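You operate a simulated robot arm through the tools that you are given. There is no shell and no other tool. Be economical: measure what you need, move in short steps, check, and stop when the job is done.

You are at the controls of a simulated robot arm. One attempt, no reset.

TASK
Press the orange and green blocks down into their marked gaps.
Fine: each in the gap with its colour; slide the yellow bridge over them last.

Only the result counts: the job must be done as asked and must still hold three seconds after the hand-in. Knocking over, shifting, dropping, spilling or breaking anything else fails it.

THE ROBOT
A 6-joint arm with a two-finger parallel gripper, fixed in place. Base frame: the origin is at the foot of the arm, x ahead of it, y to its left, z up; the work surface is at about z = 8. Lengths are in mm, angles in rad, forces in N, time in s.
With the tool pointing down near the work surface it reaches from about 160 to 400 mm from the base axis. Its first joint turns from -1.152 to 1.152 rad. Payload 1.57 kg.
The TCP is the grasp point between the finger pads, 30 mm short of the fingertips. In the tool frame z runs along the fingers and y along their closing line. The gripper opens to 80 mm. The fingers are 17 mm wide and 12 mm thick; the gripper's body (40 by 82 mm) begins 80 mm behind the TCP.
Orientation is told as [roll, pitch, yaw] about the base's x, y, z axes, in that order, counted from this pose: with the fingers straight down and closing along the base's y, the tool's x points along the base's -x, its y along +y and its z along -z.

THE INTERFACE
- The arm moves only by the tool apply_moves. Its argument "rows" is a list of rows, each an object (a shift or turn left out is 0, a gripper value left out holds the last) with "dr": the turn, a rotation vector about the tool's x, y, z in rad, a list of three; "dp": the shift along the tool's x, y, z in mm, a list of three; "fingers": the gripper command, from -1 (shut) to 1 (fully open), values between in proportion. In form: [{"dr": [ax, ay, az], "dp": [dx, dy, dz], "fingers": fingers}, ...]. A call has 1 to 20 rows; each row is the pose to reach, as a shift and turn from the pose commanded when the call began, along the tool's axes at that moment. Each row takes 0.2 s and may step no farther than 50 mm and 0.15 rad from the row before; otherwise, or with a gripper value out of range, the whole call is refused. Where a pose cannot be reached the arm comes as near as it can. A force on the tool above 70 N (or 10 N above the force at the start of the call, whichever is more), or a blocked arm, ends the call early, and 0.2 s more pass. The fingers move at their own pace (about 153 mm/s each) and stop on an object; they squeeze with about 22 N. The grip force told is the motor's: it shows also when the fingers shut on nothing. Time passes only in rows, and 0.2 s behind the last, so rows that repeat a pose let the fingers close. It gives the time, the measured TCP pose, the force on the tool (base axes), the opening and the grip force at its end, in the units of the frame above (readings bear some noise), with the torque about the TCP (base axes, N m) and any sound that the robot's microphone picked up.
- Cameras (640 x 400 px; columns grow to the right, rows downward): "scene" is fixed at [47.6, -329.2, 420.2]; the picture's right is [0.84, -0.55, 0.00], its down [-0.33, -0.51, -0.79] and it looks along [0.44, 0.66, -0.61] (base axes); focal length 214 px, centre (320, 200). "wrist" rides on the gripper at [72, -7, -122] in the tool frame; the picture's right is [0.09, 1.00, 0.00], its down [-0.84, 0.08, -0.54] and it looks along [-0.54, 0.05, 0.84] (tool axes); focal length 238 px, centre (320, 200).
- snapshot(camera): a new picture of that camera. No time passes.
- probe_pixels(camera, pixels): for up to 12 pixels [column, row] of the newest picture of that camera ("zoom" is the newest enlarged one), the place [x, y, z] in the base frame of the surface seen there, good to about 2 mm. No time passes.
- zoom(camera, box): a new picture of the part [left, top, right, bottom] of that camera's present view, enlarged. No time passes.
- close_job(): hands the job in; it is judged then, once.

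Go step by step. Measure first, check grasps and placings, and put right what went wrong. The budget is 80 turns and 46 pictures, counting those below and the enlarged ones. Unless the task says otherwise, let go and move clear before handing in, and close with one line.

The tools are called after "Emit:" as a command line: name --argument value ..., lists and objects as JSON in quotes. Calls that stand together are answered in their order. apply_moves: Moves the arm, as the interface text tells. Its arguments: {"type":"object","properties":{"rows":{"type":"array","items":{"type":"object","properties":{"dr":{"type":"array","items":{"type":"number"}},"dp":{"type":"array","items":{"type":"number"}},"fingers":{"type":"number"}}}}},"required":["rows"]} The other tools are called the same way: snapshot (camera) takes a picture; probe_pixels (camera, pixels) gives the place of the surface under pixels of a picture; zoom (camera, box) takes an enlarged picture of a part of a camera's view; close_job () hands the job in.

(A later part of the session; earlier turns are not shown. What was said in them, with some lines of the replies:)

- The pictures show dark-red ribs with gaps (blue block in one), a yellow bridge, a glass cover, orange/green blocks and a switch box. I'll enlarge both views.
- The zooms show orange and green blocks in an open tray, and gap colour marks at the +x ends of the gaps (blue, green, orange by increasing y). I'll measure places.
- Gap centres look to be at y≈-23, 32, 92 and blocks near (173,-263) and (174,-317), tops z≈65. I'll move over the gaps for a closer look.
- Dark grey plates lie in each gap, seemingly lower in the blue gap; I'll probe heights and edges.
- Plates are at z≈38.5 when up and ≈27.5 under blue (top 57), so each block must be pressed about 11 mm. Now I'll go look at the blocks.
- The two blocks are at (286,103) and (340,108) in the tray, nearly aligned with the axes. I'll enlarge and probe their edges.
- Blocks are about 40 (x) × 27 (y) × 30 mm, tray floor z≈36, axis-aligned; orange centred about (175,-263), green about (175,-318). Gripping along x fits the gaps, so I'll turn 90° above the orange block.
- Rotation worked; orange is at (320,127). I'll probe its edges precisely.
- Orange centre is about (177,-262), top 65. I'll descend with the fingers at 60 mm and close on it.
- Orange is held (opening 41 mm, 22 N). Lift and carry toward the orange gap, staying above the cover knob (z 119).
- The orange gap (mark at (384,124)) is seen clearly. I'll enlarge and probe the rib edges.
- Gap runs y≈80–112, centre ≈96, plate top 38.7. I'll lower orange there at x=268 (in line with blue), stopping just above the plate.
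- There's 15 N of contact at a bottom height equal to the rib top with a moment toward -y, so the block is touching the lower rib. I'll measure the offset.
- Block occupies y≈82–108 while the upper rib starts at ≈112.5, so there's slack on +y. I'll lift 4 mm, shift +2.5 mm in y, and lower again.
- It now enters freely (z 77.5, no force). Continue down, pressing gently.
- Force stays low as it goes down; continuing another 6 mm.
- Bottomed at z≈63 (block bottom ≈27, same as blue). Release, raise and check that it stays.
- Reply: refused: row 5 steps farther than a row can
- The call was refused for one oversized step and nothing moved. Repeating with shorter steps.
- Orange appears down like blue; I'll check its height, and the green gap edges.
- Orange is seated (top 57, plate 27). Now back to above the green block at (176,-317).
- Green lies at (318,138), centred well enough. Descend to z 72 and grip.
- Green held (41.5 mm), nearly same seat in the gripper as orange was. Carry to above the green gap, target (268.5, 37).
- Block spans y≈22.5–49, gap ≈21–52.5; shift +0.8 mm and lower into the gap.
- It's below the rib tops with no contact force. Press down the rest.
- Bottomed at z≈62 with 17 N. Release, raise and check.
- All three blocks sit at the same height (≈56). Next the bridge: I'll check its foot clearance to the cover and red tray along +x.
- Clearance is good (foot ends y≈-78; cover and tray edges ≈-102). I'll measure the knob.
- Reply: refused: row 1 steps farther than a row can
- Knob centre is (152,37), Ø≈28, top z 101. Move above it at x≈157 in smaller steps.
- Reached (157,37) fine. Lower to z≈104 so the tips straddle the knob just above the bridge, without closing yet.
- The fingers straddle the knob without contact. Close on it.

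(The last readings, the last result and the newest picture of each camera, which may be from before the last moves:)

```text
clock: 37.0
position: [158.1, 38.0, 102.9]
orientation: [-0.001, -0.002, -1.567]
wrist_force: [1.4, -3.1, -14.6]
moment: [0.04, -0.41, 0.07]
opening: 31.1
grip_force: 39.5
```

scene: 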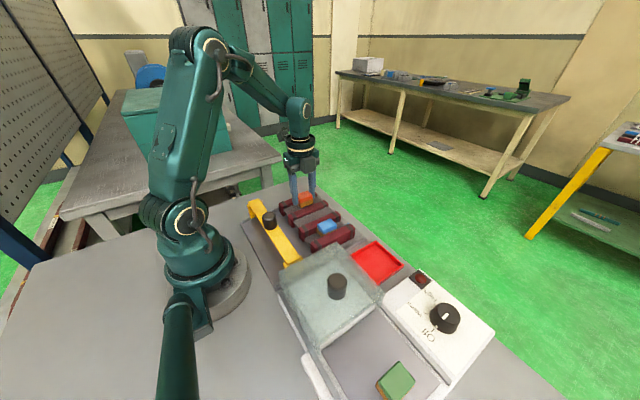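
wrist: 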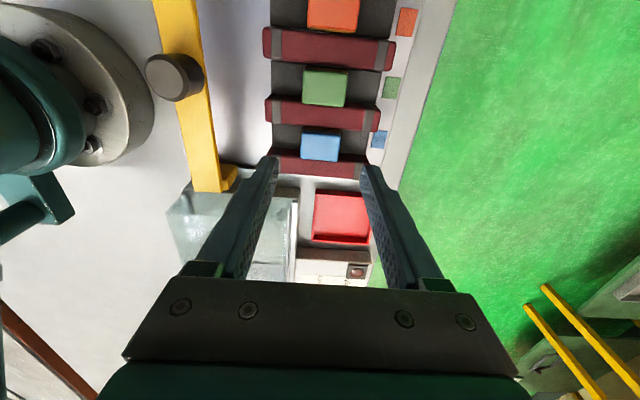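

Knob held (31 mm), with some strain. Slide a first 15 mm in +x and watch the forces.

Emit:
apply_moves --rows '[{"dp": [0, 3, 0]}, {"dp": [0, 6, 0]}, {"dp": [0, 9, 0]}, {"dp": [0, 12, 0]}, {"dp": [0, 15, 0]}]'

Emit:
zoom --camera "scene" --box '[220, 160, 360, 270]'

```text
clock: 38.2
position: [174.1, 38.9, 103.8]
orientation: [0.0, -0.001, -1.567]
wrist_force: [-0.4, -13.6, 28.0]
moment: [-0.42, 0.08, 0.03]
opening: 31.1
grip_force: 40.4
```

```text
3.64 times, centred on (290, 215) of scene
```

zoom: 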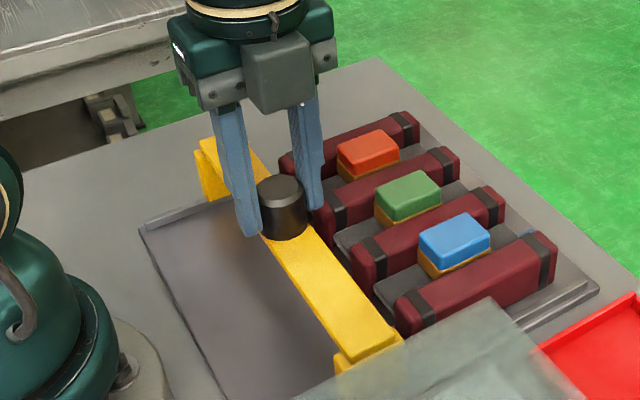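

The bridge slides, but there's a sideways (-13.6 N) and downward preload; I'll ease y by -1 mm and up 1 mm while sliding on.

Emit:
apply_moves --rows '[{"dp": [-1, 3, -0.7]}, {"dp": [-1.2, 7, -0.7]}, {"dp": [-1.2, 11, -0.7]}, {"dp": [-1.2, 15, -0.7]}, {"dp": [-1.2, 19, -0.7]}, {"dp": [-1.2, 23, -0.7]}]'

```text
clock: 39.6
position: [196.8, 36.7, 103.3]
orientation: [0.0, 0.003, -1.572]
wrist_force: [-0.7, 16.1, -16.6]
moment: [0.45, 0.17, -0.22]
opening: 31.3
grip_force: 39.9
```

Slightly overcorrected; split the difference and continue.

Emit:
apply_moves --rows '[{"dp": [0.5, 4, 0.3]}, {"dp": [0.5, 8, 0.3]}, {"dp": [0.5, 12, 0.3]}, {"dp": [0.5, 16, 0.3]}, {"dp": [0.5, 20, 0.3]}, {"dp": [0.5, 24, 0.3]}]'

Emit:
zoom --camera "scene" --box '[230, 160, 370, 270]'

Emit:
probe_pixels --camera "zoom" --pixels '[[420, 155], [465, 200], [395, 130], [260, 170], [390, 305], [350, 240]]'

```text
clock: 41.0
position: [220.8, 37.0, 103.9]
orientation: [-0.001, 0.0, -1.57]
wrist_force: [-0.3, 9.2, -1.8]
moment: [1.3, -0.03, -0.02]
opening: 31.0
grip_force: 40.4
```

```text
3.64 times, centred on (300, 215) of scene
```

zoom: 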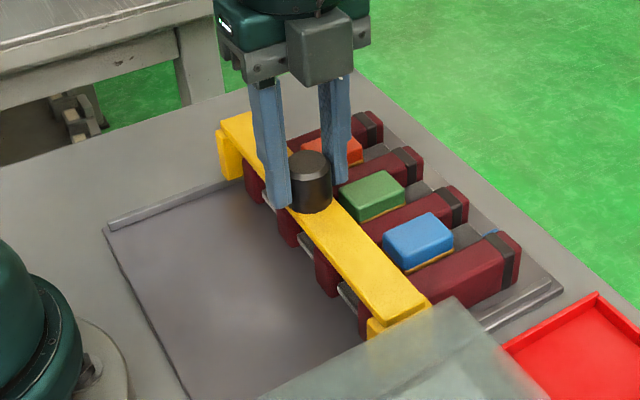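

```text
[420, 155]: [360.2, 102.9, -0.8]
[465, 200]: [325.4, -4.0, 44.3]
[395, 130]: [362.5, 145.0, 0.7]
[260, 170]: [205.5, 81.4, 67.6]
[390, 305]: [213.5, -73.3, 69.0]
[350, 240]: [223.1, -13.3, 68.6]
```

Midway; a moment of 1.3 Nm has built up. I'll loosen and regrip to relieve it.

Emit:
apply_moves --rows '[{"fingers": -0.05}, {"fingers": -0.05}, {"fingers": -0.05}]'

Emit:
snapshot --camera "wrist"

Emit:
probe_pixels --camera "wrist" --pixels '[[320, 20], [320, 50], [320, 90], [300, 60], [340, 60], [320, 130]]'

```text
clock: 41.8
position: [220.6, 37.6, 104.2]
orientation: [0.0, -0.002, -1.569]
wrist_force: [0.1, -0.5, -0.1]
moment: [0.03, -0.02, 0.04]
opening: 37.9
grip_force: 0.1
```

```text
8 pictures are left
```

wrist: 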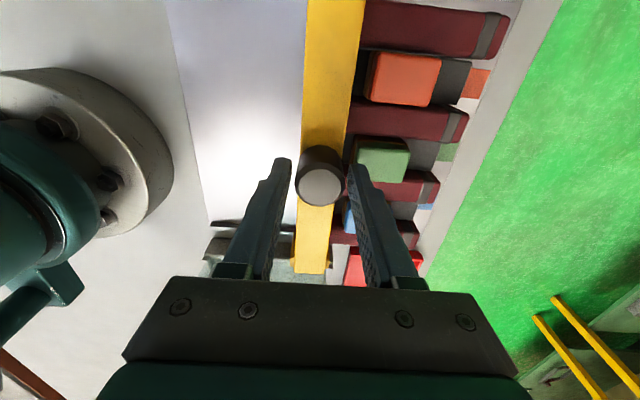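

```text
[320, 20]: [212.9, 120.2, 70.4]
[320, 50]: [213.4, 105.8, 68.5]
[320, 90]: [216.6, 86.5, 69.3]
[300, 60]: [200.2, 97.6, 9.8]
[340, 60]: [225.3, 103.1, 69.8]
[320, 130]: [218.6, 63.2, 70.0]
```

Strain is gone, bridge is straight and flat. I'll push it on with the loosely straddling fingers (rear finger leads the knob by contact).

Emit:
apply_moves --rows '[{"dp": [0, 4, 0]}, {"dp": [0, 8, 0]}, {"dp": [0, 12, 0]}, {"dp": [0, 16, 0]}, {"dp": [0, 20, 0]}, {"dp": [0, 24, 0]}, {"dp": [0, 28, 0]}, {"dp": [0, 32, 0]}]'

Emit:
zoom --camera "scene" --box '[240, 160, 380, 270]'

```text
clock: 43.6
position: [252.9, 37.5, 103.1]
orientation: [0.0, -0.001, -1.569]
wrist_force: [-1.1, 0.2, 0.0]
moment: [0.0, 0.02, -0.03]
opening: 38.8
grip_force: 0.8
```

```text
3.64 times, centred on (310, 215) of scene
```

zoom: 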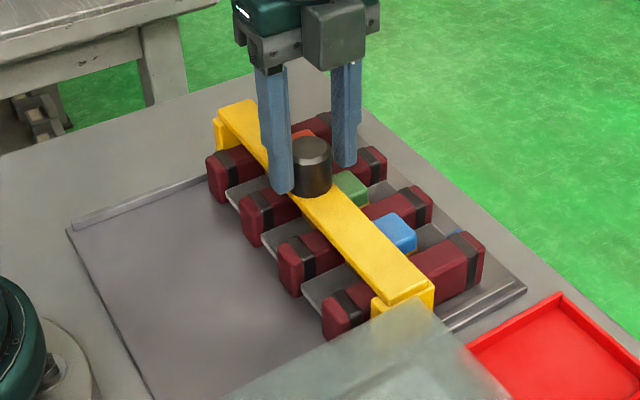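

It slides freely over the blocks with ~1 N. Push another 19 mm to centre over them.

Emit:
apply_moves --rows '[{"dp": [0, 4, 0]}, {"dp": [0, 8, 0]}, {"dp": [0, 12, 0]}, {"dp": [0, 16, 0]}, {"dp": [0, 19, 0]}, {"dp": [0, 19, 0]}]'

Emit:
snapshot --camera "wrist"

Emit:
probe_pixels --camera "wrist" --pixels '[[320, 185], [300, 60], [330, 60], [345, 60], [320, 240], [300, 250], [325, 250], [360, 60], [360, 150]]'

```text
clock: 45.0
position: [271.9, 37.2, 103.4]
orientation: [-0.001, 0.0, -1.568]
wrist_force: [0.8, 0.1, 0.5]
moment: [-0.03, -0.01, -0.03]
opening: 38.2
grip_force: 0.4
```

```text
6 pictures are left
```

wrist: 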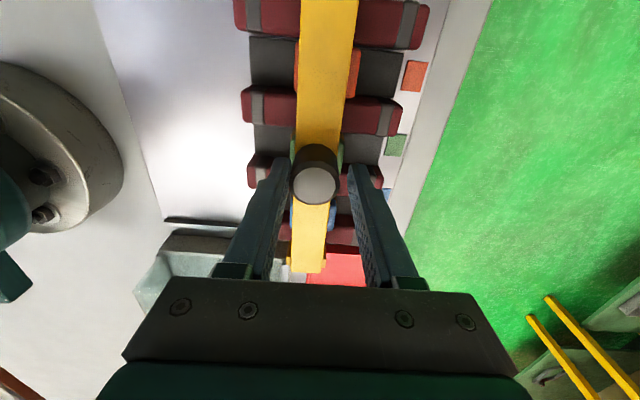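

```text
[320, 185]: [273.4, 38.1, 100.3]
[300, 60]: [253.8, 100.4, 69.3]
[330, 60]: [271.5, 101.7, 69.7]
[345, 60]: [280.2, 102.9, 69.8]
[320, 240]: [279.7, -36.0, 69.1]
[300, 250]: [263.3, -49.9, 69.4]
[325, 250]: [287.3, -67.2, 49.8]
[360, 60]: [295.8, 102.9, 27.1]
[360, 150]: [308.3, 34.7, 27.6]
```

The bridge is centred over the blocks (x≈268–270), flat at z 69. Back off the contact, rise clear and check.

Emit:
apply_moves --rows '[{"dp": [0, -2.5, 0]}, {"dp": [0, -2.5, 0], "fingers": 0.3}, {"dp": [0, -2.5, -20]}, {"dp": [0, -2.5, -50]}, {"dp": [0, -2.5, -85]}, {"dp": [0, -2.5, -120]}, {"dp": [0, -2.5, -120]}]'

Emit:
snapshot --camera "wrist"

Emit:
zoom --camera "scene" --box '[240, 160, 400, 285]'

Emit:
probe_pixels --camera "zoom" --pixels '[[240, 145], [300, 205], [360, 255], [205, 110], [390, 290]]'

```text
clock: 46.6
position: [269.0, 38.3, 221.9]
orientation: [0.001, 0.0, -1.568]
wrist_force: [0.3, 0.4, 0.2]
moment: [0.02, 0.0, 0.03]
opening: 51.9
grip_force: 0.0
```

```text
5 pictures are left
```

wrist: 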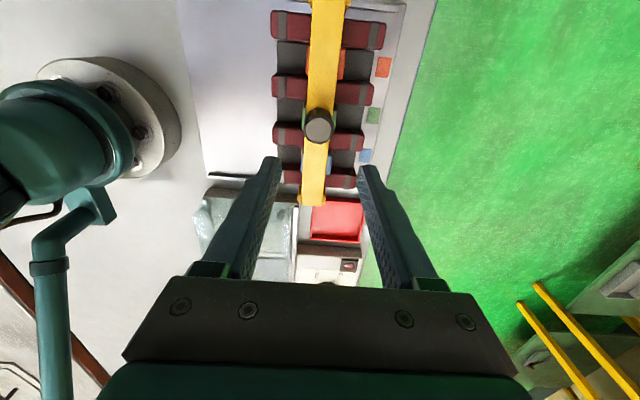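

```text
3.20 times, centred on (320, 222) of scene
```

zoom: 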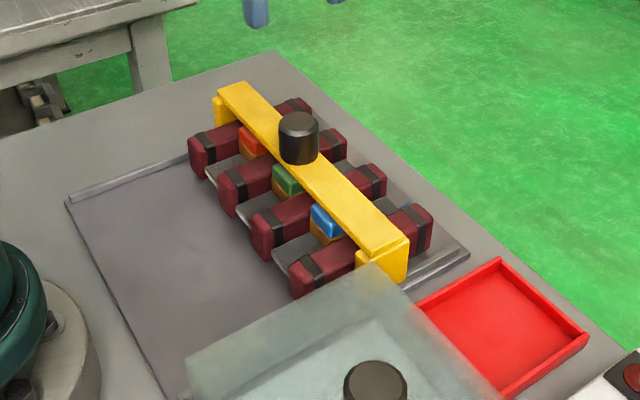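

```text
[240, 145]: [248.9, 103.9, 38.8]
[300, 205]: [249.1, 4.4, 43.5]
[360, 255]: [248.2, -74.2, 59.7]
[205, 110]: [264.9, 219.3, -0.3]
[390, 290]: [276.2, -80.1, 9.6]
```

The bridge sits straight and level over all three seated blocks, each beside its colour mark, and the gripper is clear. Handing in.

Emit:
close_job

```text
The job is handed in.
```

The orange and green blocks are pressed down into their matching gaps, level with the blue one. The yellow bridge is slid over all three, and the gripper is clear.
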